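You operate a simulated robot arm through the tools that you are given. There is no shell and no other tool.

Carry out the task below with a simulated robot arm. There is one attempt and no reset: what you move stays moved.

Task
Brush soap on both joints in the bottle rack and close the valve of the bottle that bubbles.
Fine: stand the brush back in its pot; the other valve stays open.

It is judged by the outcome, as a careful person would: the job done as asked, and still so three seconds after it is handed in. It fails if anything else is knocked over, pushed out of place, dropped, spilled or broken.

Robot
A 6-joint arm with a two-finger parallel gripper, fixed in place. Base frame: the origin is at the foot of the arm, x ahead of it, y to its left, z up; the work surface is at about z = 880. Lengths are in mm, angles in degrees, forces in N, time in s.
With the tool pointing down near the work surface it reaches from about 280 to 680 mm from the base axis. Its first joint turns from -166.0 to 166.0 degrees. Payload 1.57 kg.
Tool frame: the origin (TCP) lies between the finger pads and is the grasp point; the fingertips stand 30 mm ahead of it; z points along the fingers, y is the line along which they close. Largest opening 110 mm; finger width 24, thickness 12; the body of the gripper, 48 by 112 mm, starts 78 mm behind the TCP.
Orientation is that of the tool frame in the base frame, as [roll, pitch, yaw] about the fixed x, y, z axes, in that order (R = Rz(yaw) Ry(pitch) Rx(roll)). With the fingers straight down and closing along the base's y, the tool's x points along the base's -x, its y along +y and its z along -z.

Tools
- The arm moves only by the tool send_rows. Its argument "plan" is text: rows parted by semicolons, each of 7 numbers parted by spaces: the shift along the tool's x, y, z in units of 30 mm (1.0 is 30 mm), then the turn, a rotation vector about the tool's x, y, z in units of 6 degrees (1.0 is 6 degrees), then the opening, from 0 (shut) to 1 (fully open). In form: x y z rx ry rz gripper; .... A call has 1 to 20 rows; each row shifts and turns the commanded pose from where the row before left it, along the tool's axes as they then stand. A call with a number of a shift or a turn outside -1 to 1 is refused whole. A row lasts 0.2 s, in which the tool goes at most 50 mm and 8.6 degrees; a call with a longer step from one row to the next is refused whole, and so is a gripper value outside its range. Where a pose cannot be reached the arm comes as near as it can. A force on the tool above 40 N (or 10 N above the force at the start of the call, whichever is more), or a blocked arm, ends the call early, and 0.2 s more pass. The fingers move at their own pace (about 108 mm/s each) and stop on an object; they squeeze with about 23 N. The grip force told is the motor's: it shows also when the fingers shut on nothing. Time passes only in rows, and 0.2 s behind the last, so rows that do not move let the fingers close. It gives the time, the measured TCP pose, the force on the tool (base axes), the opening and the grip force at its end, in the units of the frame above (readings bear some noise), with the torque about the TCP (base axes, N m) and any sound that the robot's microphone picked up, and new pictures: "pictures" is both (left out), scene, wrist or none.
- Cameras (640 x 400 px; columns grow to the right, rows downward): "scene" is fixed at [220.7, -651, 1803.9]; the picture's right is [0.83, -0.56, 0.00], its down [-0.42, -0.62, -0.66] and it looks along [0.37, 0.55, -0.75] (base axes); focal length 245 px, centre (320, 200). "wrist" rides on the gripper at [70, 16, -141] in the tool frame; the picture's right is [-0.23, 0.97, 0.00], its down [-0.85, -0.20, -0.48] and it looks along [-0.47, -0.11, 0.88] (tool axes); focal length 222 px, centre (320, 200). There is no depth. A picture from a camera that has moved, and an enlarged one, comes with that camera's place and axes in the base frame and with its lens.
- lift_body(by): slides the trunk up (or, below 0, down) by that many mm; the arm rides with it, the base frame stays. It gives what a move gives, with no picture.
- close_up(camera, box): a new picture of the part [left, top, right, bottom] of that camera's present view, enlarged. No time passes.
- job_done(): hands the job in; it is judged then, once.

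Nothing tells you positions but the pictures and the camera data. Unless the task says otherwise, let go and move clear before handing in.

The tools are called after "Emit:" as name(argument=value, ...) on one line, values as JSON. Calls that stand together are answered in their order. send_rows: Moves the arm, as the interface text tells. Its arguments: {"type":"object","properties":{"plan":{"type":"string"},"pictures":{"type":"string","enum":["both","scene","wrist","none"]}},"required":["plan"]} The other tools are called the same way: lift_body (by) slides the trunk up or down; close_up (camera, box) takes an enlarged picture of a part of a camera's view; job_done () hands the job in.

At the start:

```text
time: 0.0
tool_pos: [455.2, 118.5, 1422.1]
tcp_rot: [180.0, -0.1, -179.9]
contact_force: [-0.7, -0.4, 0.5]
ft_torque: [0.01, 0.01, 0.01]
opening: 109.8
grip_force: 0.1
trunk travel left (down, up): [-275.0, 315.0]
```

scene: 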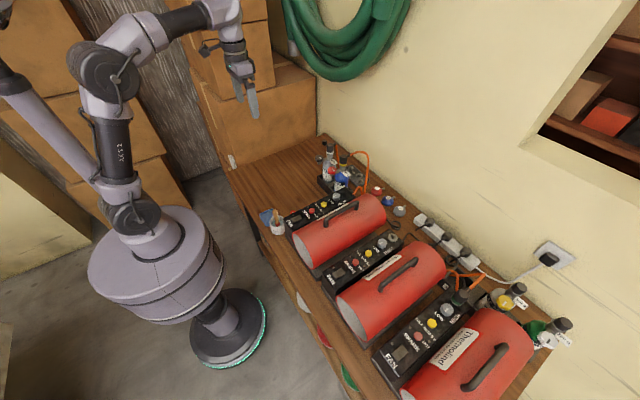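
wrist: 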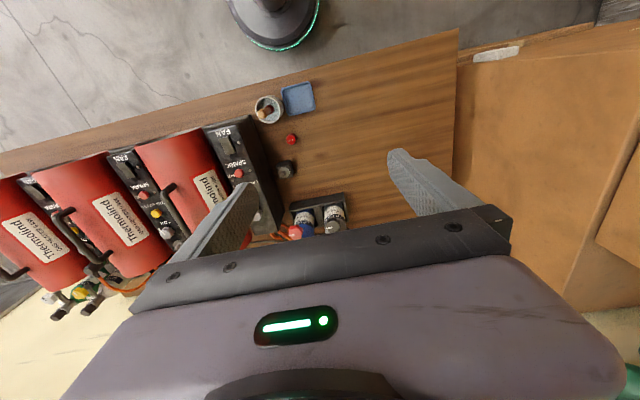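

I see a workbench with three red heaters, a bottle rack behind the first heater, and a small pot (with the brush, presumably) near the front edge beside a blue tray. I'll look closer before moving.

Emit:
close_up(camera="scene", box=[240, 130, 420, 243])

Emit:
close_up(camera="wrist", box=[220, 70, 380, 250])

Emit:
close_up(camera="scene", box=[300, 130, 380, 200])

```text
3.54 times, centred on (330, 186) of scene
camera zoom: at [220.7, -651.0, 1803.9], right [0.83, -0.56, 0.0], down [-0.42, -0.62, -0.66], along [0.37, 0.55, -0.75], focal length 868 px, centre (285, 248)
```

zoom: 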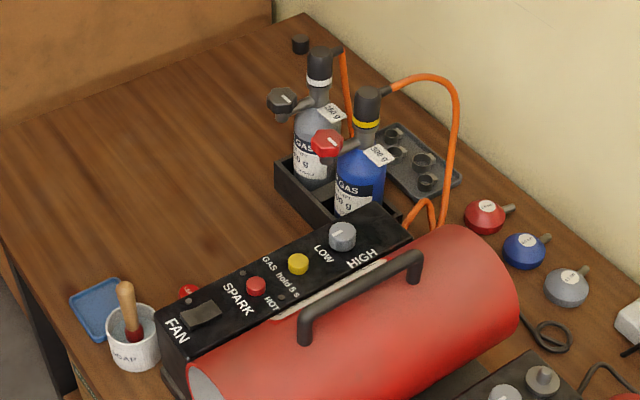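

```text
2.22 times, centred on (300, 160) of wrist
camera zoom: at [385.3, 133.4, 1564.5], right [0.23, 0.97, 0.0], down [0.85, -0.2, 0.48], along [0.47, -0.11, -0.88], focal length 494 px, centre (364, 289)
```

zoom: 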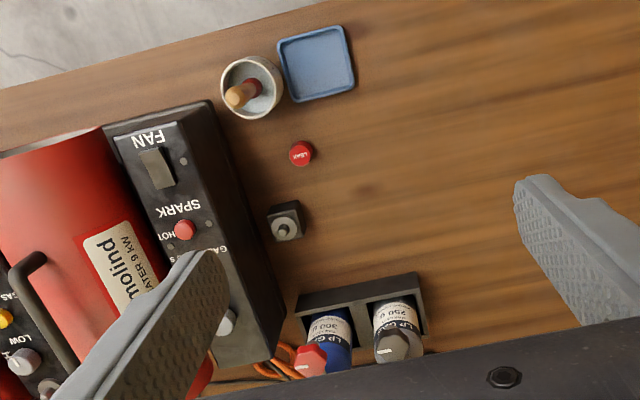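

```text
5.71 times, centred on (340, 165) of scene
camera zoom: at [220.7, -651.0, 1803.9], right [0.83, -0.56, 0.0], down [-0.42, -0.62, -0.66], along [0.37, 0.55, -0.75], focal length 1400 px, centre (206, 400)
```

zoom: 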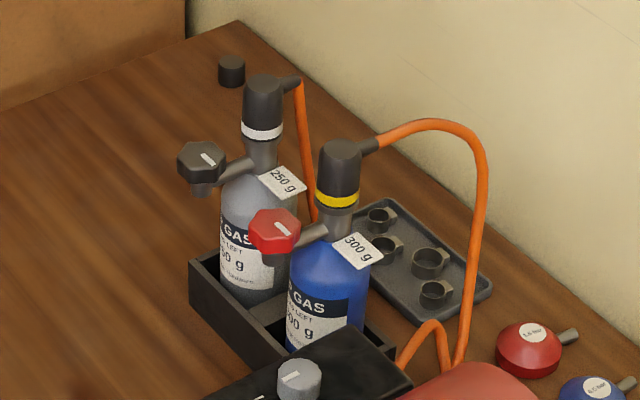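

I put the soap pot at about (428, -15), rim z≈926, with the brush handle top near z≈1008. The red and black valve knobs are at about (717, -11, 1086) and (721, 94, 1083). I'll tilt the wrist to see the bottle rack better.

Emit:
send_rows(plan="0 0 0 0 -1 0 1; 0 0 0 0 -1 0 1; 0 0 0 0 -1 0 1; 0 0 0 0 -1 0 1; 0 0 0 0 -1 0 1; 0 0 0 0 0 0 1", pictures="both")

```text
time: 1.4
tool_pos: [455.1, 118.6, 1421.6]
tcp_rot: [-179.9, 30.0, 180.0]
contact_force: [-0.4, 0.6, -0.4]
ft_torque: [0.01, 0.0, -0.01]
opening: 109.9
grip_force: 0.0
trunk travel left (down, up): [-275.0, 315.0]
camera wrist: at [324.4, 134.0, 1510.7], right [0.2, 0.97, 0.11], down [0.5, -0.2, 0.84], along [0.84, -0.11, -0.53], focal length 222 px, centre (320, 200)
```

scene: 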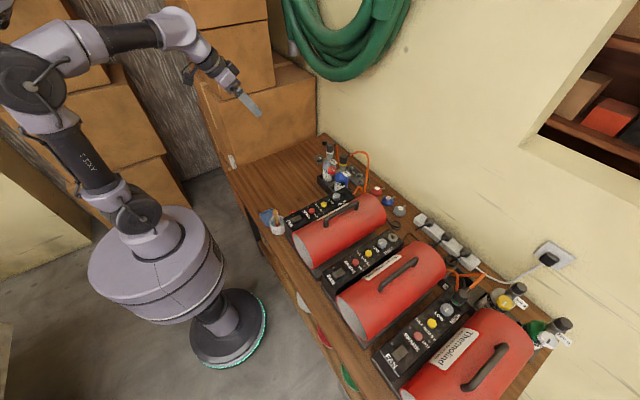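
wrist: 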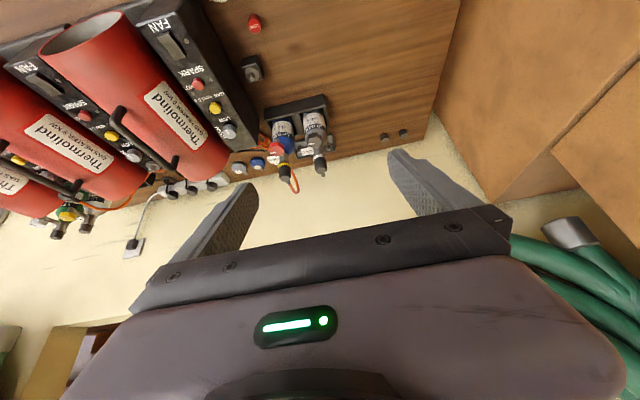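

The rack is visible in the wrist view (upside down). I'll take an enlarged look at the bottles.

Emit:
close_up(camera="wrist", box=[230, 85, 350, 205])

Emit:
close_up(camera="wrist", box=[200, 0, 460, 160])

```text
3.33 times, centred on (290, 145) of wrist
camera zoom: at [324.4, 134.0, 1510.7], right [0.2, 0.97, 0.11], down [0.5, -0.2, 0.84], along [0.84, -0.11, -0.53], focal length 740 px, centre (420, 383)
```

zoom: 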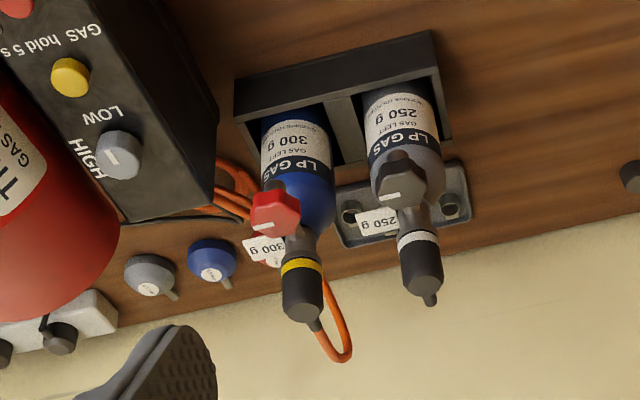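

```text
2.46 times, centred on (330, 80) of wrist
camera zoom: at [324.4, 134.0, 1510.7], right [0.2, 0.97, 0.11], down [0.5, -0.2, 0.84], along [0.84, -0.11, -0.53], focal length 547 px, centre (295, 495)
```

zoom: 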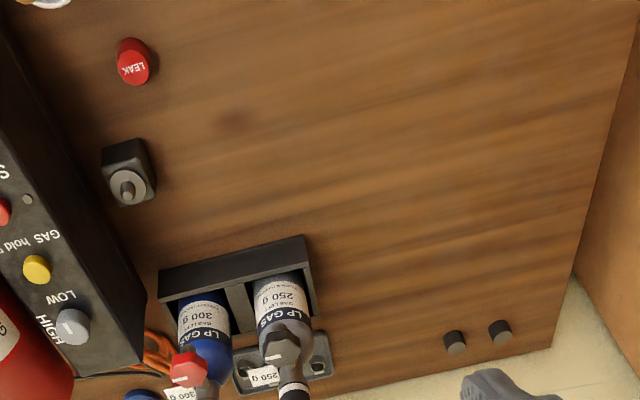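

The gas bottles stand in the rack with side-mounted hex knobs and regulators on top; I estimate the blue regulator's top at (774, -10, 1136). I'll move closer for a better look at the joints and knobs.

Emit:
send_rows(plan="0.0745 -0.215 0.907 0 0 0 1; 0.0745 -0.215 0.907 0 0 0 1; 0.0745 -0.215 0.907 0 0 0 1; 0.0745 -0.215 0.907 0 0 0 1; 0.0745 -0.215 0.907 0 0 0 1; 0.0745 -0.215 0.907 0 0 0 1; 0.0745 -0.215 0.907 0 0 0 1; 0.0745 -0.215 0.907 0 0 0 1; 0.0745 -0.215 0.907 0 0 0 1; 0 0 0 0 0 0 1", pictures="both")

```text
time: 3.6
tool_pos: [559.4, 59.9, 1200.9]
tcp_rot: [-179.9, 30.0, -180.0]
contact_force: [0.1, -0.2, 0.8]
ft_torque: [-0.01, -0.02, -0.01]
opening: 110.2
grip_force: 0.0
trunk travel left (down, up): [-275.0, 315.0]
camera wrist: at [428.8, 74.6, 1289.7], right [0.2, 0.97, 0.11], down [0.5, -0.2, 0.84], along [0.84, -0.11, -0.53], focal length 222 px, centre (320, 200)
```

scene: 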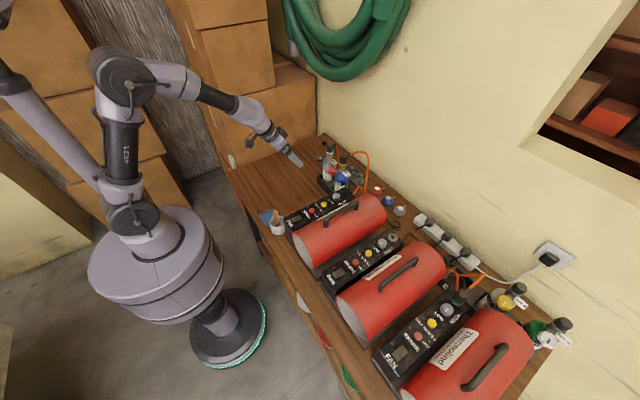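
wrist: 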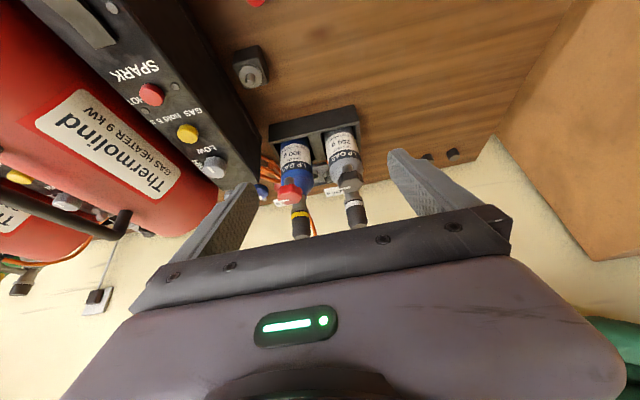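

Emit:
close_up(camera="wrist", box=[255, 95, 385, 245])

Emit:
close_up(camera="scene", box=[315, 135, 365, 185])

```text
2.67 times, centred on (320, 170) of wrist
camera zoom: at [428.8, 74.6, 1289.7], right [0.2, 0.97, 0.11], down [0.5, -0.2, 0.84], along [0.84, -0.11, -0.53], focal length 592 px, centre (320, 280)
```

zoom: 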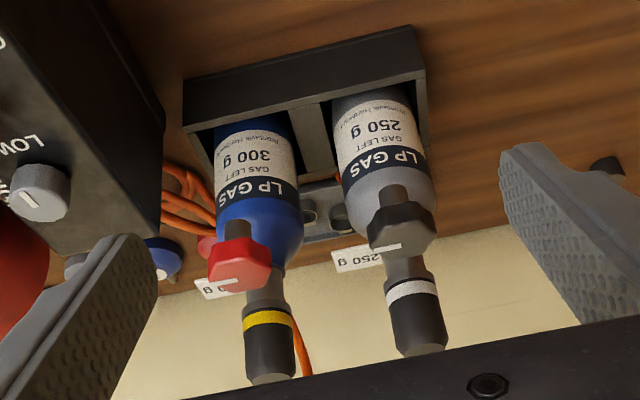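

```text
8.00 times, centred on (340, 160) of scene
camera zoom: at [220.7, -651.0, 1803.9], right [0.83, -0.56, 0.0], down [-0.42, -0.62, -0.66], along [0.37, 0.55, -0.75], focal length 1961 px, centre (160, 520)
```

zoom: 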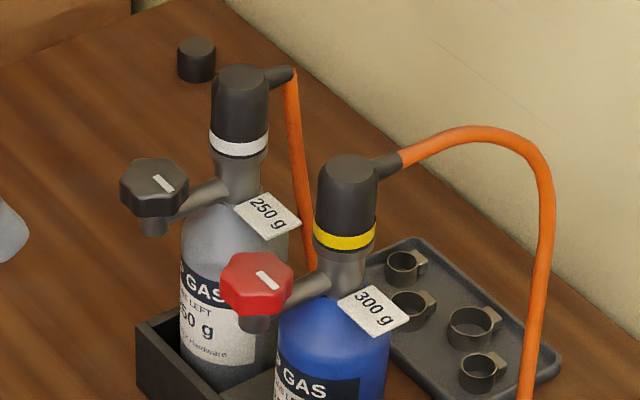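

Both joints are clear now: yellow ring on the blue bottle, white ring on the grey, each just above the neck, with vertical-axis knobs at about (720, -12, 1090) and (718, 89, 1089). Next I go above the soap pot to inspect the brush.

Emit:
send_rows(plan="0 0 0 0 1 0 1; 0 0 0 0 1 0 1; 0 0 0 0 1 0 1; 0 0 0 0 1 0 1; 0 0 0 0 1 0 1; 0.744 -0.411 0.445 0 0 0 1; 0.744 -0.411 0.445 0 0 0 1; 0.744 -0.411 0.445 0 0 0 1; 0.744 -0.411 0.445 0 0 0 1; 0.744 -0.411 0.445 0 0 0 1; 0.744 -0.411 0.445 0 0 0 1; 0 0 0 0 0 0 1", pictures="both")

```text
time: 6.2
tool_pos: [424.3, -14.8, 1121.6]
tcp_rot: [-180.0, 0.0, -180.0]
contact_force: [-0.4, -0.3, -0.9]
ft_torque: [-0.03, 0.01, -0.01]
opening: 110.2
grip_force: 0.0
trunk travel left (down, up): [-275.0, 315.0]
camera wrist: at [355.0, 1.5, 1263.4], right [0.23, 0.97, 0.0], down [0.85, -0.2, 0.48], along [0.47, -0.11, -0.88], focal length 222 px, centre (320, 200)
```

scene: 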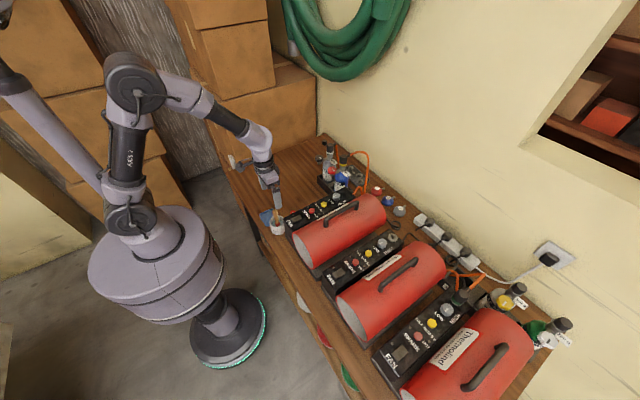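
wrist: 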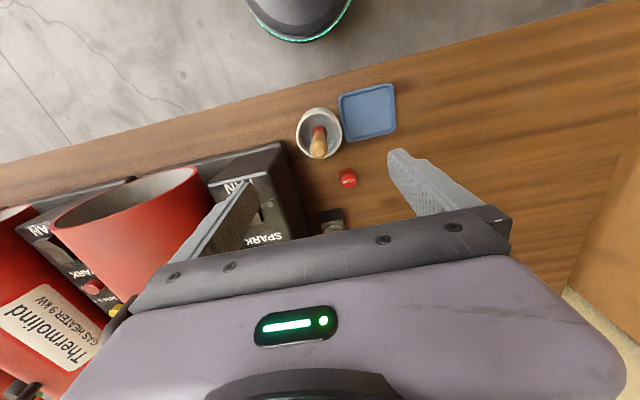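

Emit:
close_up(camera="wrist", box=[270, 70, 420, 240])

Emit:
close_up(camera="scene", box=[245, 180, 315, 250])

```text
2.35 times, centred on (345, 155) of wrist
camera zoom: at [355.0, 1.5, 1263.4], right [0.23, 0.97, 0.0], down [0.85, -0.2, 0.48], along [0.47, -0.11, -0.88], focal length 523 px, centre (261, 306)
```

zoom: 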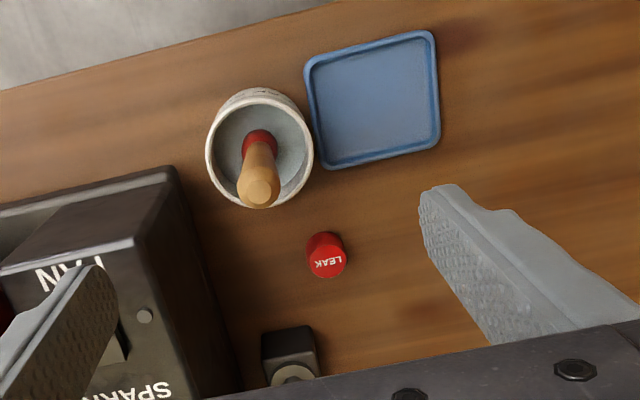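

```text
5.71 times, centred on (280, 215) of scene
camera zoom: at [220.7, -651.0, 1803.9], right [0.83, -0.56, 0.0], down [-0.42, -0.62, -0.66], along [0.37, 0.55, -0.75], focal length 1400 px, centre (549, 114)
```

zoom: 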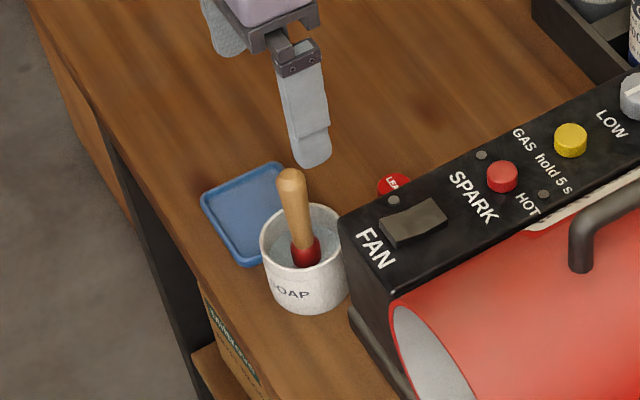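

The brush stands nearly upright at about (426, -16), handle spanning z≈928–1012. I'll descend with a half-closed gripper to z≈980 and check before closing.

Emit:
send_rows(plan="-0.05 -0.04 0 0 0 0 0.45; 0 0 0 0 0 0 0.45; 0 0 0.787 0 0 0 0.45; 0 0 0.787 0 0 0 0.45; 0 0 0.787 0 0 0 0.45; 0 0 0.787 0 0 0 0.45; 0 0 0.787 0 0 0 0.45; 0 0 0.787 0 0 0 0.45; 0 0 0 0 0 0 0.45", pictures="both")

```text
time: 8.2
tool_pos: [427.1, -15.5, 978.0]
tcp_rot: [-179.9, -0.1, 180.0]
contact_force: [0.2, 0.6, 0.0]
ft_torque: [-0.03, -0.01, -0.03]
opening: 49.5
grip_force: 0.1
trunk travel left (down, up): [-275.0, 315.0]
camera wrist: at [357.7, -0.8, 1121.0], right [0.23, 0.97, 0.0], down [0.86, -0.2, 0.48], along [0.47, -0.11, -0.88], focal length 222 px, centre (320, 200)
```

scene: 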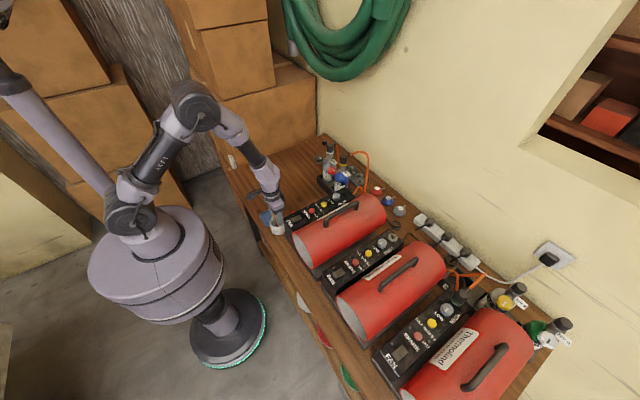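
wrist: 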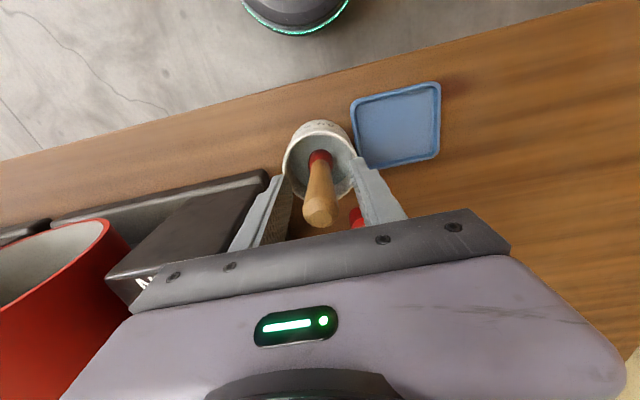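

The handle sits centred between the fingers, so I close on it.

Emit:
send_rows(plan="0 0 0 0 0 0 0; 0 0 0 0 0 0 0; 0 0 0 0 0 0 0; 0 0 0 0 0 0 0", pictures="wrist")

```text
time: 9.2
tool_pos: [428.0, -16.5, 977.7]
tcp_rot: [180.0, 0.0, 180.0]
contact_force: [0.0, 0.4, -0.7]
ft_torque: [0.03, 0.0, 0.02]
opening: 20.8
grip_force: 23.4
trunk travel left (down, up): [-275.0, 315.0]
camera wrist: at [357.9, -0.8, 1121.2], right [0.23, 0.97, 0.0], down [0.86, -0.2, 0.48], along [0.47, -0.11, -0.88], focal length 222 px, centre (320, 200)
```

wrist: 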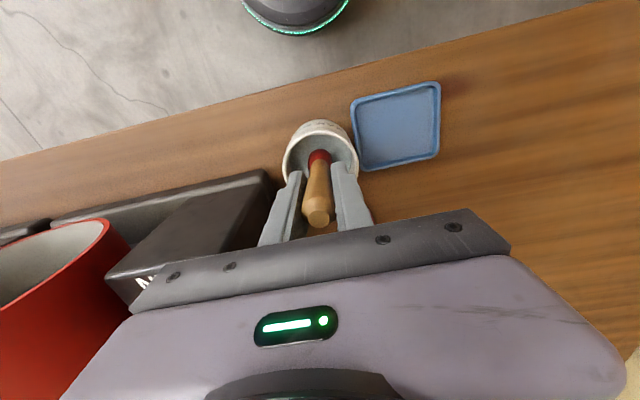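

Brush is held at 20.8 mm with 23 N. I lift it straight out of the pot.

Emit:
send_rows(plan="0 0 -0.5 0 0 0 0; 0 0 -0.8 0 0 0 0; 0 0 -0.95 0 0 0 0; 0 0 -0.95 0 0 0 0; 0 0 -0.95 0 0 0 0; 0 0 -0.95 0 0 0 0; 0 0 -0.95 0 0 0 0; 0 0 0 0 0 0 0; 0 0 0 0 0 0 0", pictures="both")

Emit:
close_up(camera="scene", box=[235, 140, 335, 250])

Emit:
close_up(camera="wrist", box=[260, 90, 400, 240])

```text
time: 11.2
tool_pos: [427.1, -14.8, 1159.8]
tcp_rot: [-180.0, 0.0, -179.9]
contact_force: [0.9, -0.2, -0.1]
ft_torque: [0.0, 0.01, -0.01]
opening: 20.7
grip_force: 22.8
trunk travel left (down, up): [-275.0, 315.0]
camera wrist: at [357.5, 0.3, 1302.5], right [0.23, 0.97, 0.0], down [0.85, -0.2, 0.48], along [0.47, -0.11, -0.88], focal length 222 px, centre (320, 200)
```

scene: 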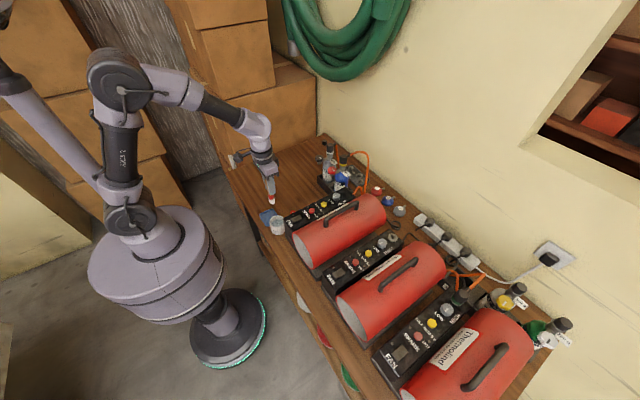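
wrist: 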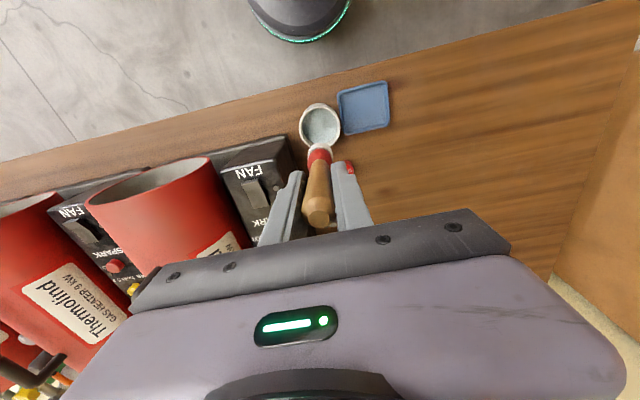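

```text
3.64 times, centred on (285, 195) of scene
camera zoom: at [220.7, -651.0, 1803.9], right [0.83, -0.56, 0.0], down [-0.42, -0.62, -0.66], along [0.37, 0.55, -0.75], focal length 891 px, centre (447, 218)
```

zoom: 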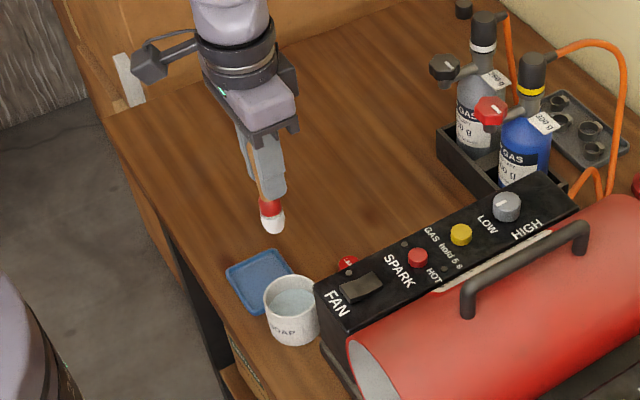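

```text
2.67 times, centred on (330, 165) of wrist
camera zoom: at [357.5, 0.3, 1302.5], right [0.23, 0.97, 0.0], down [0.85, -0.2, 0.48], along [0.47, -0.11, -0.88], focal length 592 px, centre (293, 293)
```

zoom: 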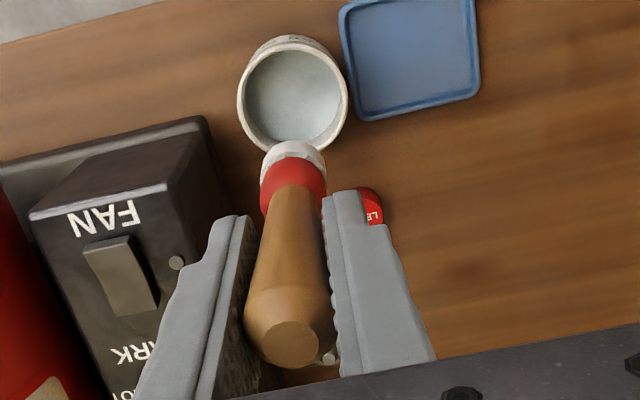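

The brush's wet white bristle tip extends about 98 mm beyond the grasp point. I'll tilt the tool 60° forward and stand off in front of the blue bottle's joint, passing above the knob.

Emit:
send_rows(plan="0 0 0 0 -1 0 0; 0 0 0 0 -1 0 0; 0 0 0 0 -1 0 0; 0 0 0 0 -1 0 0; 0 0 0 0 -1 0 0; 0 0 0 0 -1 0 0; 0 0 0 0 -1 0 0; 0 0 0 0 -1 0 0; 0 0 0 0 -1 0 0; 0 0 0 0 -1 0 0; -0.521 0.024 0.76 0 0 0 0; -0.521 0.024 0.76 0 0 0 0; -0.521 0.024 0.76 0 0 0 0; -0.521 0.024 0.76 0 0 0 0; -0.521 0.024 0.76 0 0 0 0; -0.521 0.024 0.76 0 0 0 0; -0.521 0.024 0.76 0 0 0 0; 0 0 0 0 0 0 0", pictures="both")

Emit:
close_up(camera="scene", box=[290, 130, 380, 190])

Emit:
close_up(camera="wrist", box=[250, 90, 400, 240])

```text
time: 15.0
tool_pos: [691.7, -16.1, 1189.4]
tcp_rot: [180.0, 60.1, 179.9]
contact_force: [-2.4, -0.2, 2.7]
ft_torque: [-0.02, -0.16, -0.01]
opening: 20.6
grip_force: 23.5
out of reach, approached as far as the arm can: row 6, 7, 8, 9, 10
trunk travel left (down, up): [-275.0, 315.0]
camera wrist: at [533.2, -1.1, 1200.2], right [0.11, 0.97, 0.2], down [0.01, -0.2, 0.98], along [0.99, -0.11, -0.03], focal length 222 px, centre (320, 200)
```

scene: 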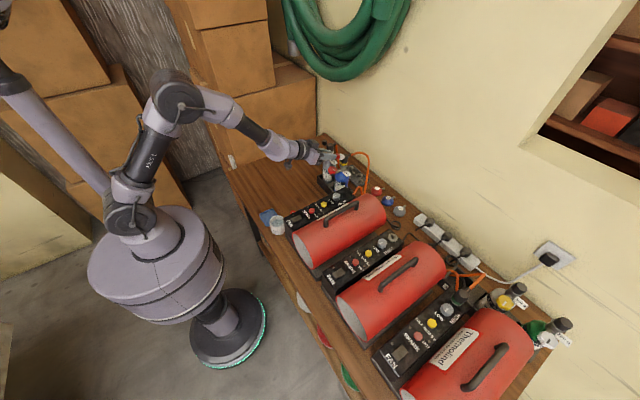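
wrist: 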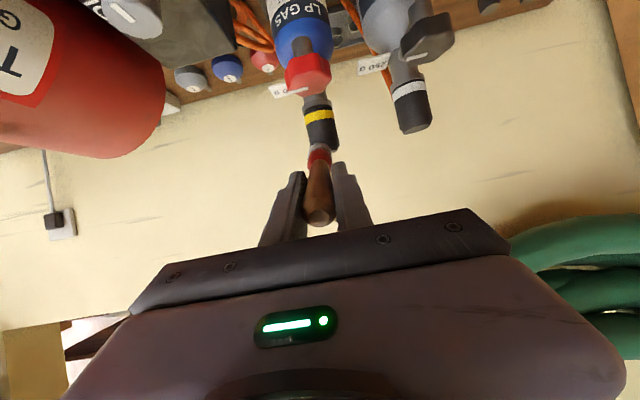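

```text
6.67 times, centred on (335, 160) of scene
camera zoom: at [220.7, -651.0, 1803.9], right [0.83, -0.56, 0.0], down [-0.42, -0.62, -0.66], along [0.37, 0.55, -0.75], focal length 1634 px, centre (220, 467)
```

zoom: 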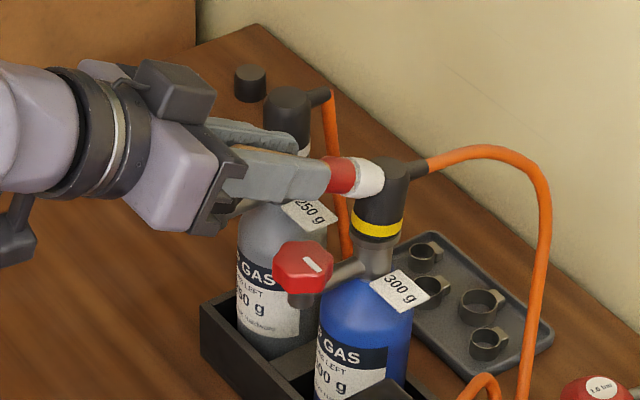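

```text
2.67 times, centred on (325, 165) of wrist
camera zoom: at [533.2, -1.1, 1200.2], right [0.11, 0.97, 0.2], down [0.01, -0.2, 0.98], along [0.99, -0.11, -0.03], focal length 592 px, centre (307, 293)
```

zoom: 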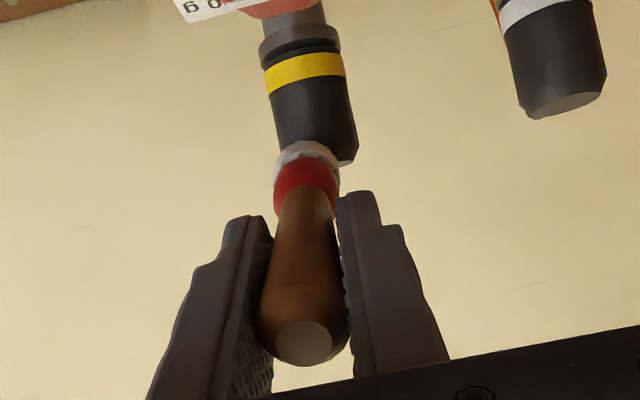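

The arm came out farther forward than commanded, and the bristles lightly touch the top edge of the regulator. I'll back off, then drop to joint height (the groove just under the yellow band, z≈1101).

Emit:
send_rows(plan="0.433 0 -0.75 0 0 0 0; 0.433 0 -0.75 0 0 0 0; 0.447 0.1 0.258 0 0 0 0; 0.447 0.1 0.258 0 0 0 0; 0 0 0 0 0 0 0", pictures="both")

Emit:
close_up(camera="scene", box=[290, 130, 380, 190])

Emit:
close_up(camera="wrist", box=[250, 90, 400, 240])

```text
time: 16.2
tool_pos: [640.0, -9.9, 1155.9]
tcp_rot: [180.0, 60.1, 179.9]
contact_force: [-0.5, -0.1, 0.0]
ft_torque: [0.02, 0.0, 0.0]
opening: 20.9
grip_force: 22.6
trunk travel left (down, up): [-275.0, 315.0]
camera wrist: at [481.8, 5.8, 1167.9], right [0.11, 0.97, 0.2], down [0.01, -0.2, 0.98], along [0.99, -0.11, -0.04], focal length 222 px, centre (320, 200)
```

scene: 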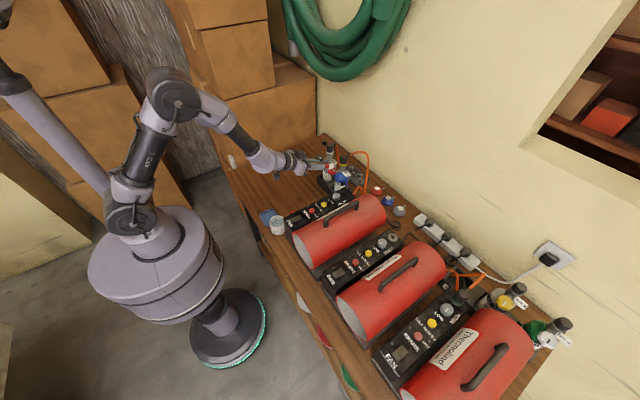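
wrist: 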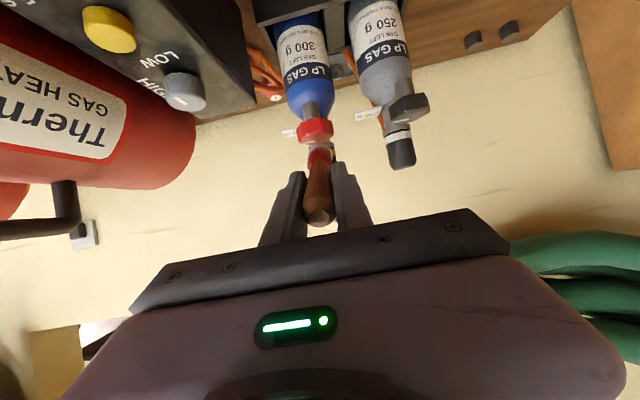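

```text
6.67 times, centred on (335, 160) of scene
camera zoom: at [220.7, -651.0, 1803.9], right [0.83, -0.56, 0.0], down [-0.42, -0.62, -0.66], along [0.37, 0.55, -0.75], focal length 1634 px, centre (220, 467)
```

zoom: 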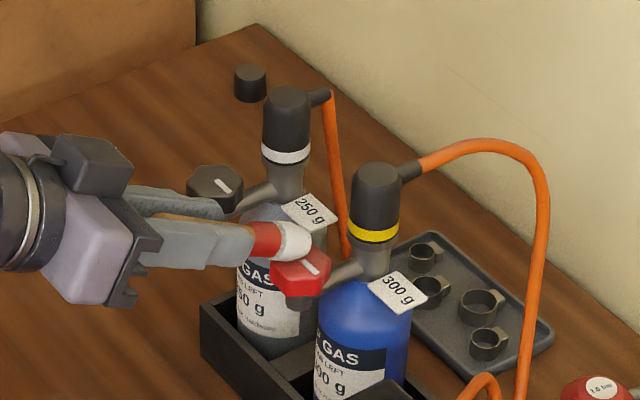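

```text
2.67 times, centred on (325, 165) of wrist
camera zoom: at [481.8, 5.8, 1167.9], right [0.11, 0.97, 0.2], down [0.01, -0.2, 0.98], along [0.99, -0.11, -0.04], focal length 592 px, centre (307, 293)
```

zoom: 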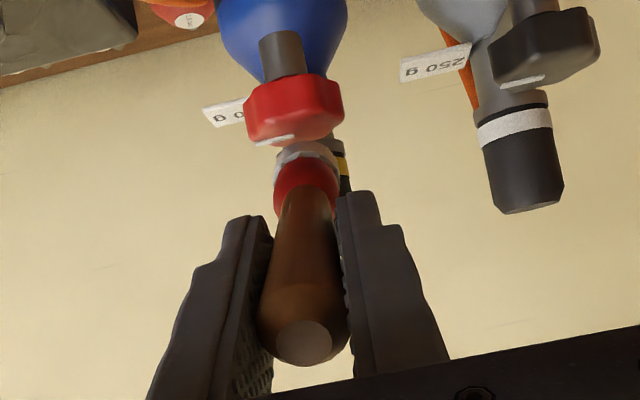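

The bristles are just above the red knob with a few mm clearance, level with the joint. I'll advance slowly toward the joint until there's light contact.

Emit:
send_rows(plan="-0.117 0 0.202 0 0 0 0; -0.117 0 0.202 0 0 0 0; -0.117 0 0.202 0 0 0 0; -0.1 0 0.173 0 0 0 0; 0 0 0 0 0 0 0", pictures="both")

Emit:
close_up(camera="scene", box=[290, 130, 380, 190])

Emit:
close_up(camera="wrist", box=[250, 90, 400, 240])

```text
time: 17.4
tool_pos: [666.1, -11.1, 1155.4]
tcp_rot: [-180.0, 60.0, 180.0]
contact_force: [0.0, -0.5, -0.7]
ft_torque: [-0.02, -0.01, 0.02]
opening: 20.6
grip_force: 23.1
trunk travel left (down, up): [-275.0, 315.0]
camera wrist: at [509.4, 5.2, 1167.4], right [0.11, 0.97, 0.2], down [0.01, -0.2, 0.98], along [0.99, -0.11, -0.04], focal length 222 px, centre (320, 200)
```

scene: 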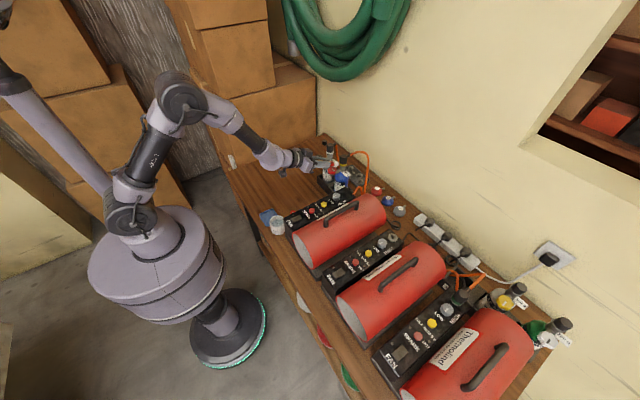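
wrist: 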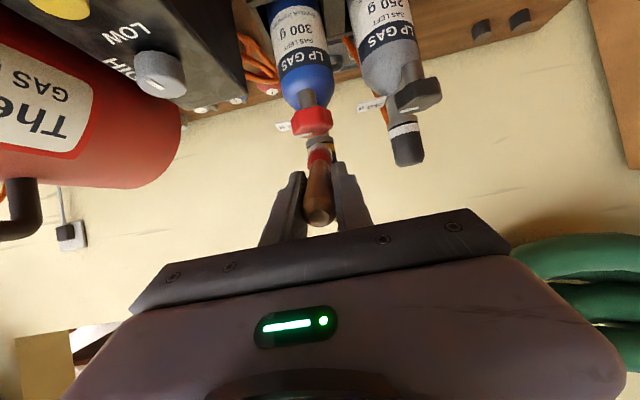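

```text
6.67 times, centred on (335, 160) of scene
camera zoom: at [220.7, -651.0, 1803.9], right [0.83, -0.56, 0.0], down [-0.42, -0.62, -0.66], along [0.37, 0.55, -0.75], focal length 1634 px, centre (220, 467)
```

zoom: 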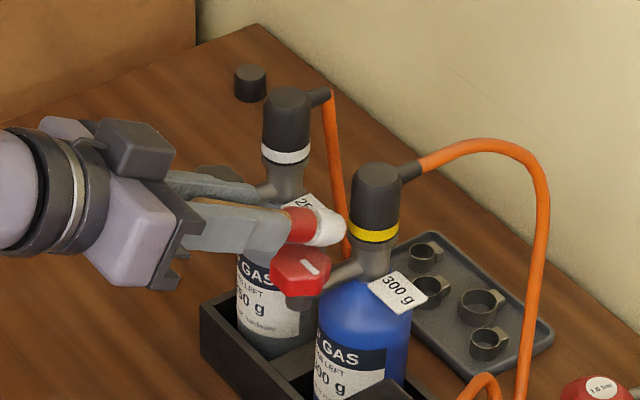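

```text
2.67 times, centred on (325, 165) of wrist
camera zoom: at [509.4, 5.2, 1167.4], right [0.11, 0.97, 0.2], down [0.01, -0.2, 0.98], along [0.99, -0.11, -0.04], focal length 592 px, centre (307, 293)
```

zoom: 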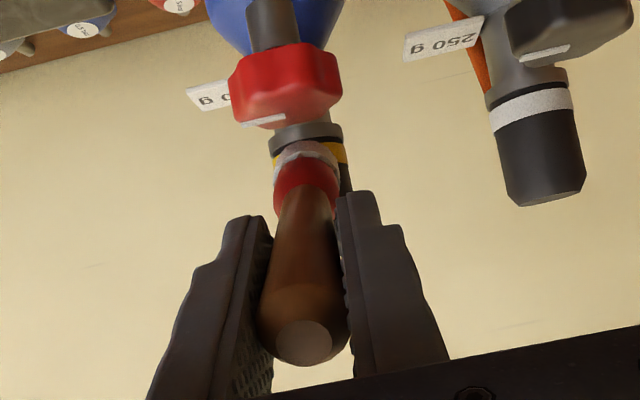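

The bristles are nearly at the joint with no contact yet. I'll press on slightly forward and a touch lower.

Emit:
send_rows(plan="-0.03 0 0.11 0 0 0 0; -0.03 0 0.11 0 0 0 0; 0 0 0 0 0 0 0; 0 0 0 0 0 0 0", pictures="both")

Emit:
close_up(camera="scene", box=[315, 140, 365, 180])

Emit:
close_up(camera="wrist", box=[280, 90, 380, 190])

```text
time: 18.4
tool_pos: [673.2, -10.5, 1154.4]
tcp_rot: [179.9, 60.0, -180.0]
contact_force: [1.3, 0.3, 0.0]
ft_torque: [-0.04, -0.01, -0.01]
opening: 20.7
grip_force: 23.1
trunk travel left (down, up): [-275.0, 315.0]
camera wrist: at [516.5, 5.6, 1165.8], right [0.11, 0.97, 0.2], down [0.01, -0.2, 0.98], along [0.99, -0.11, -0.04], focal length 222 px, centre (320, 200)
```

scene: 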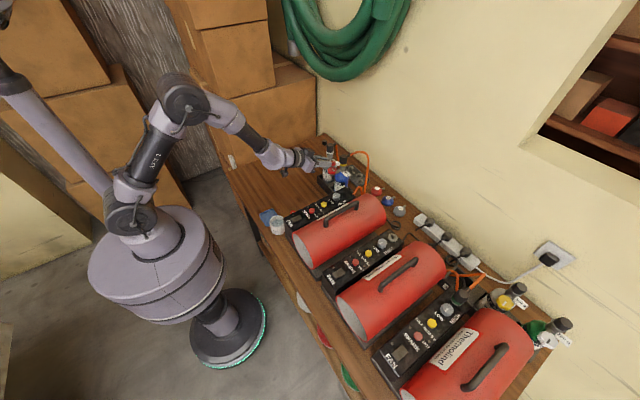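
wrist: 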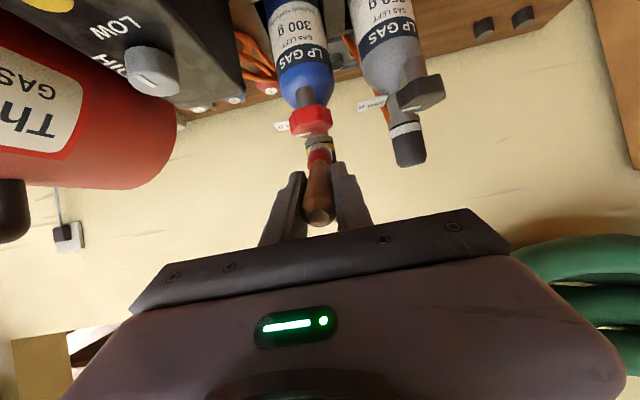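

```text
10.00 times, centred on (340, 160) of scene
camera zoom: at [220.7, -651.0, 1803.9], right [0.83, -0.56, 0.0], down [-0.42, -0.62, -0.66], along [0.37, 0.55, -0.75], focal length 2451 px, centre (120, 600)
```

zoom: 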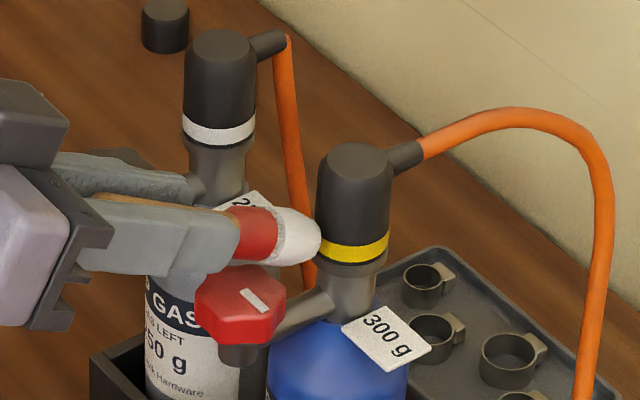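

```text
4.00 times, centred on (330, 140) of wrist
camera zoom: at [516.5, 5.6, 1165.8], right [0.11, 0.97, 0.2], down [0.01, -0.2, 0.98], along [0.99, -0.11, -0.04], focal length 888 px, centre (280, 440)
```

zoom: 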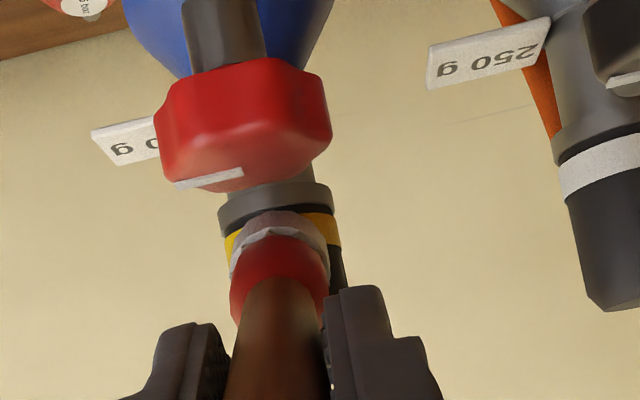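

Still barely touching. I'll press a few mm more.

Emit:
send_rows(plan="-0.02 0 0.07 0 0 0 0; -0.02 0 0.07 0 0 0 0; -0.02 0 0.07 0 0 0 0; 0 0 0 0 0 0 0", pictures="wrist")

Emit:
close_up(camera="scene", box=[315, 140, 365, 180])

Emit:
close_up(camera="wrist", box=[280, 90, 380, 190])

```text
time: 19.4
tool_pos: [680.2, -10.2, 1153.3]
tcp_rot: [180.0, 60.0, -179.9]
contact_force: [-0.1, -1.0, -0.7]
ft_torque: [0.0, 0.05, -0.02]
opening: 20.9
grip_force: 23.3
trunk travel left (down, up): [-275.0, 315.0]
camera wrist: at [522.6, 5.9, 1164.4], right [0.11, 0.97, 0.2], down [0.01, -0.2, 0.98], along [0.99, -0.11, -0.04], focal length 222 px, centre (320, 200)
```

wrist: 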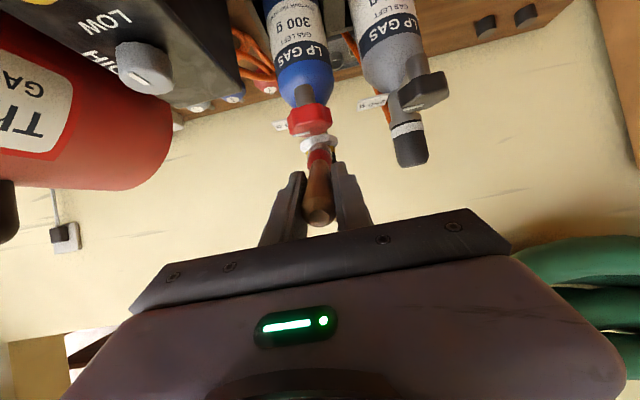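

```text
10.00 times, centred on (340, 160) of scene
camera zoom: at [220.7, -651.0, 1803.9], right [0.83, -0.56, 0.0], down [-0.42, -0.62, -0.66], along [0.37, 0.55, -0.75], focal length 2451 px, centre (120, 600)
```

zoom: 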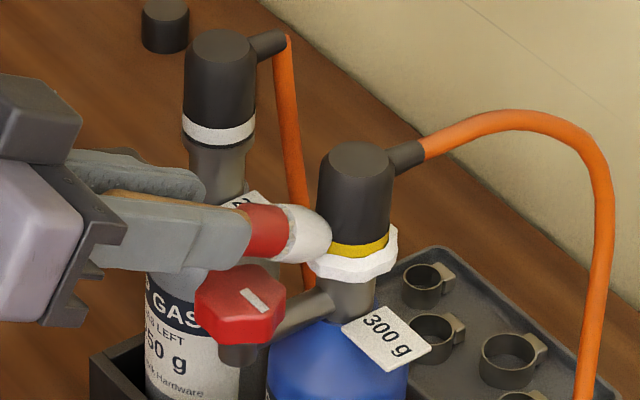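

```text
4.00 times, centred on (330, 140) of wrist
camera zoom: at [522.6, 5.9, 1164.4], right [0.11, 0.97, 0.2], down [0.01, -0.2, 0.98], along [0.99, -0.11, -0.04], focal length 888 px, centre (280, 440)
```

zoom: 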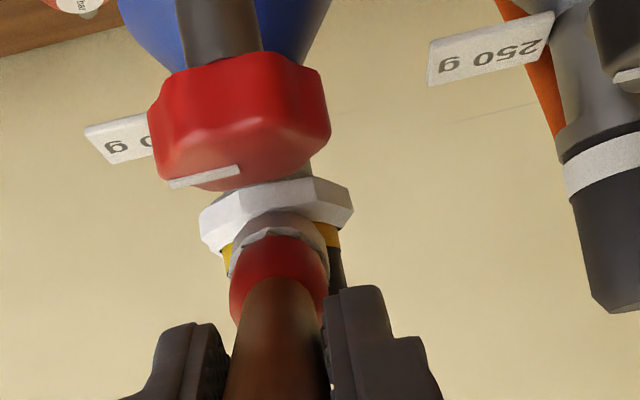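

A white soap collar has formed on the blue bottle's joint. I'll back off and shift over to the grey bottle's joint, watching for bubbles on the blue one.

Emit:
send_rows(plan="0.25 0 -0.62 0 0 0 0; 0.25 0 -0.62 0 0 0 0; 0 0.82 0 0 0 0 0; 0 0.82 0 0 0 0 0; 0 0.82 0 0 0 0 0; 0 0.82 0 0 0 0 0; 0 0 0 0 0 0 0", pictures="both")

Emit:
close_up(camera="scene", box=[305, 130, 375, 190])

Emit:
close_up(camera="wrist", box=[220, 80, 380, 190])

```text
time: 21.0
tool_pos: [639.5, 89.1, 1158.0]
tcp_rot: [-179.9, 60.1, -180.0]
contact_force: [0.0, -0.7, 0.2]
ft_torque: [-0.02, 0.04, 0.0]
opening: 20.7
grip_force: 22.9
trunk travel left (down, up): [-275.0, 315.0]
camera wrist: at [482.6, 104.5, 1169.6], right [0.11, 0.97, 0.2], down [0.01, -0.2, 0.98], along [0.99, -0.11, -0.04], focal length 222 px, centre (320, 200)
```

scene: 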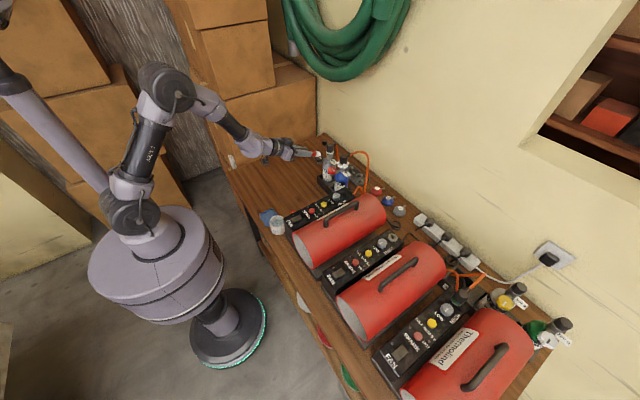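
wrist: 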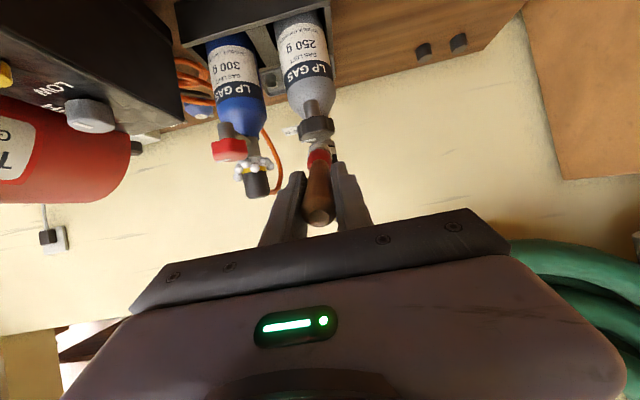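

```text
6.67 times, centred on (340, 160) of scene
camera zoom: at [220.7, -651.0, 1803.9], right [0.83, -0.56, 0.0], down [-0.42, -0.62, -0.66], along [0.37, 0.55, -0.75], focal length 1634 px, centre (187, 467)
```

zoom: 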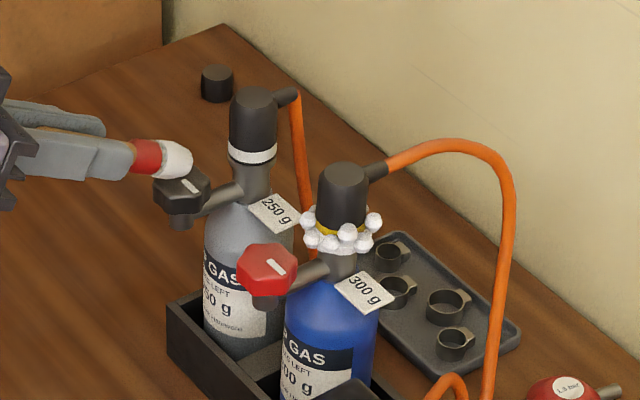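

```text
3.64 times, centred on (300, 135) of wrist
camera zoom: at [482.6, 104.5, 1169.6], right [0.11, 0.97, 0.2], down [0.01, -0.2, 0.98], along [0.99, -0.11, -0.04], focal length 808 px, centre (393, 436)
```

zoom: 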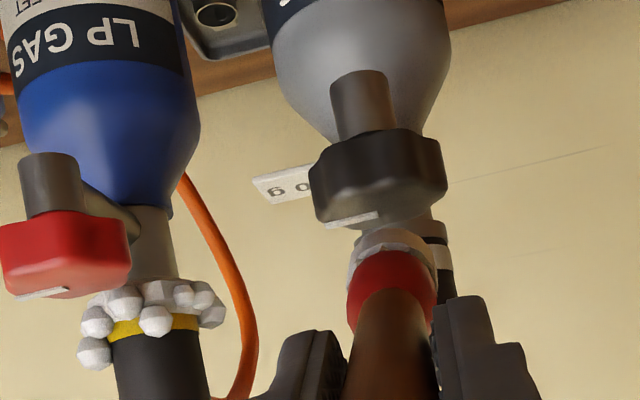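

The blue bottle (red knob) is bubbling. I still need to soap the grey joint, so I advance the same way there.

Emit:
send_rows(plan="-0.167 0 0.289 0 0 0 0; -0.167 0 0.289 0 0 0 0; -0.167 0 0.289 0 0 0 0; -0.012 0 0.121 0 0 0 0; -0.012 0 0.121 0 0 0 0; -0.012 0 0.121 0 0 0 0; 0 0 0 0 0 0 0; 0 0 0 0 0 0 0", pictures="both")

Emit:
close_up(camera="scene", box=[305, 130, 375, 190])

Emit:
close_up(camera="wrist", box=[220, 80, 380, 190])

```text
time: 22.8
tool_pos: [681.1, 88.2, 1154.1]
tcp_rot: [-180.0, 60.0, 180.0]
contact_force: [-2.2, -0.2, 0.6]
ft_torque: [-0.04, 0.02, 0.02]
opening: 20.9
grip_force: 23.4
trunk travel left (down, up): [-275.0, 315.0]
camera wrist: at [523.2, 104.3, 1165.6], right [0.11, 0.97, 0.2], down [0.01, -0.2, 0.98], along [0.99, -0.11, -0.04], focal length 222 px, centre (320, 200)
```

scene: 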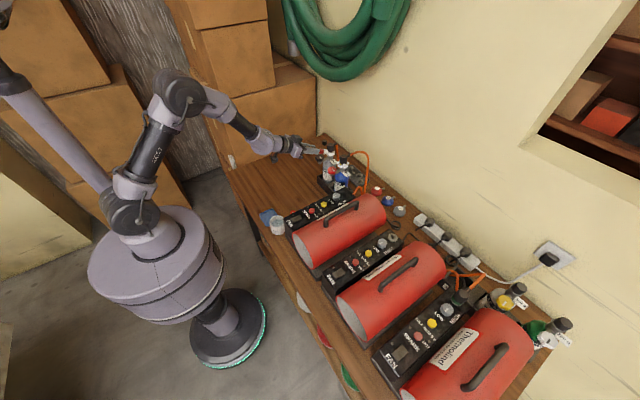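
wrist: 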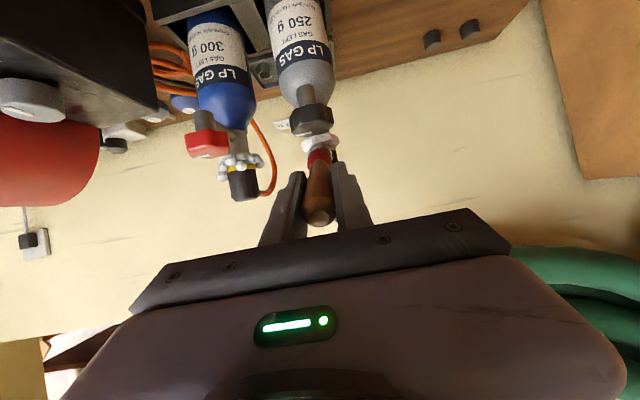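

```text
6.67 times, centred on (340, 160) of scene
camera zoom: at [220.7, -651.0, 1803.9], right [0.83, -0.56, 0.0], down [-0.42, -0.62, -0.66], along [0.37, 0.55, -0.75], focal length 1634 px, centre (187, 467)
```

zoom: 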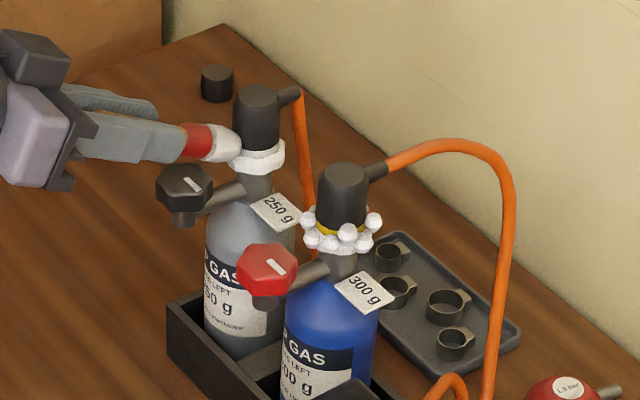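

```text
3.64 times, centred on (300, 135) of wrist
camera zoom: at [523.2, 104.3, 1165.6], right [0.11, 0.97, 0.2], down [0.01, -0.2, 0.98], along [0.99, -0.11, -0.04], focal length 808 px, centre (393, 436)
```

zoom: 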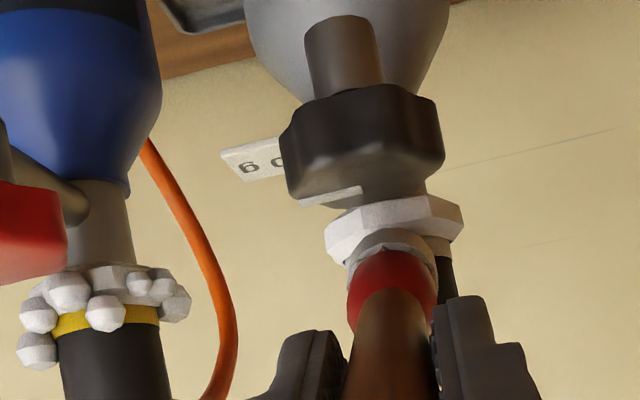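

Both joints are soaped. I'll back away and check that the grey one stays quiet.

Emit:
send_rows(plan="0.25 0 -0.62 0 0 0 0; 0.25 0 -0.62 0 0 0 0; 0.2 -0.3 -0.8 0 0 0 0; 0.2 -0.3 -0.8 0 0 0 0; 0 0 0 0 0 0 0; 0 0 0 0 0 0 0", pictures="both")

Emit:
close_up(camera="scene", box=[305, 130, 375, 190])

```text
time: 24.2
tool_pos: [593.2, 70.8, 1173.5]
tcp_rot: [180.0, 59.9, 179.9]
contact_force: [0.2, -0.2, -0.2]
ft_torque: [0.0, 0.04, 0.03]
opening: 20.7
grip_force: 22.8
trunk travel left (down, up): [-275.0, 315.0]
camera wrist: at [436.4, 87.2, 1185.0], right [0.11, 0.97, 0.2], down [0.01, -0.2, 0.98], along [0.99, -0.11, -0.04], focal length 222 px, centre (320, 200)
```

scene: 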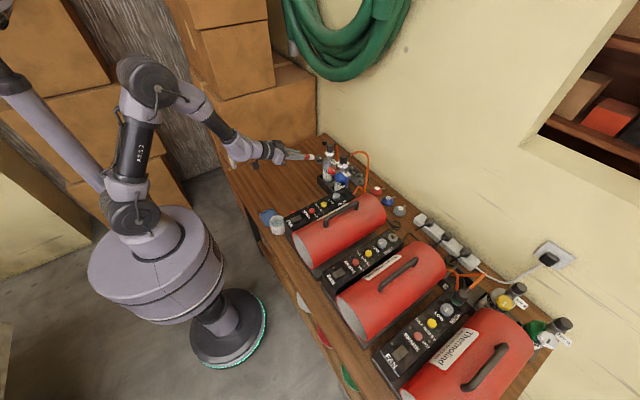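
wrist: 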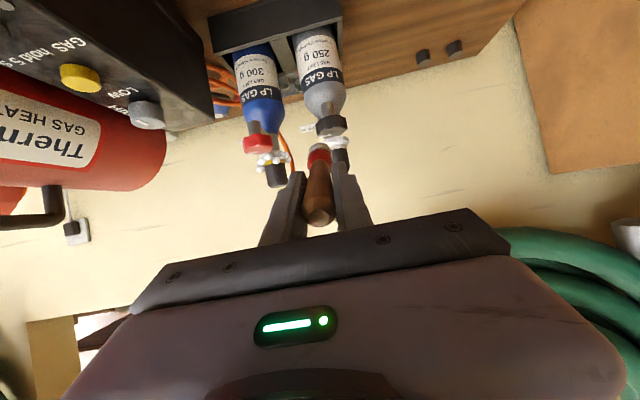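

```text
6.67 times, centred on (340, 160) of scene
camera zoom: at [220.7, -651.0, 1803.9], right [0.83, -0.56, 0.0], down [-0.42, -0.62, -0.66], along [0.37, 0.55, -0.75], focal length 1634 px, centre (187, 467)
```

zoom: 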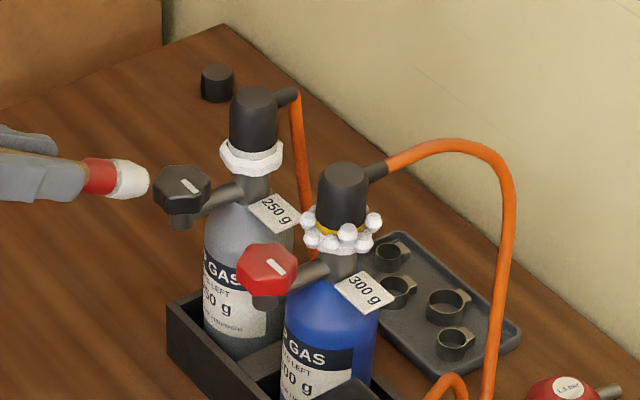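

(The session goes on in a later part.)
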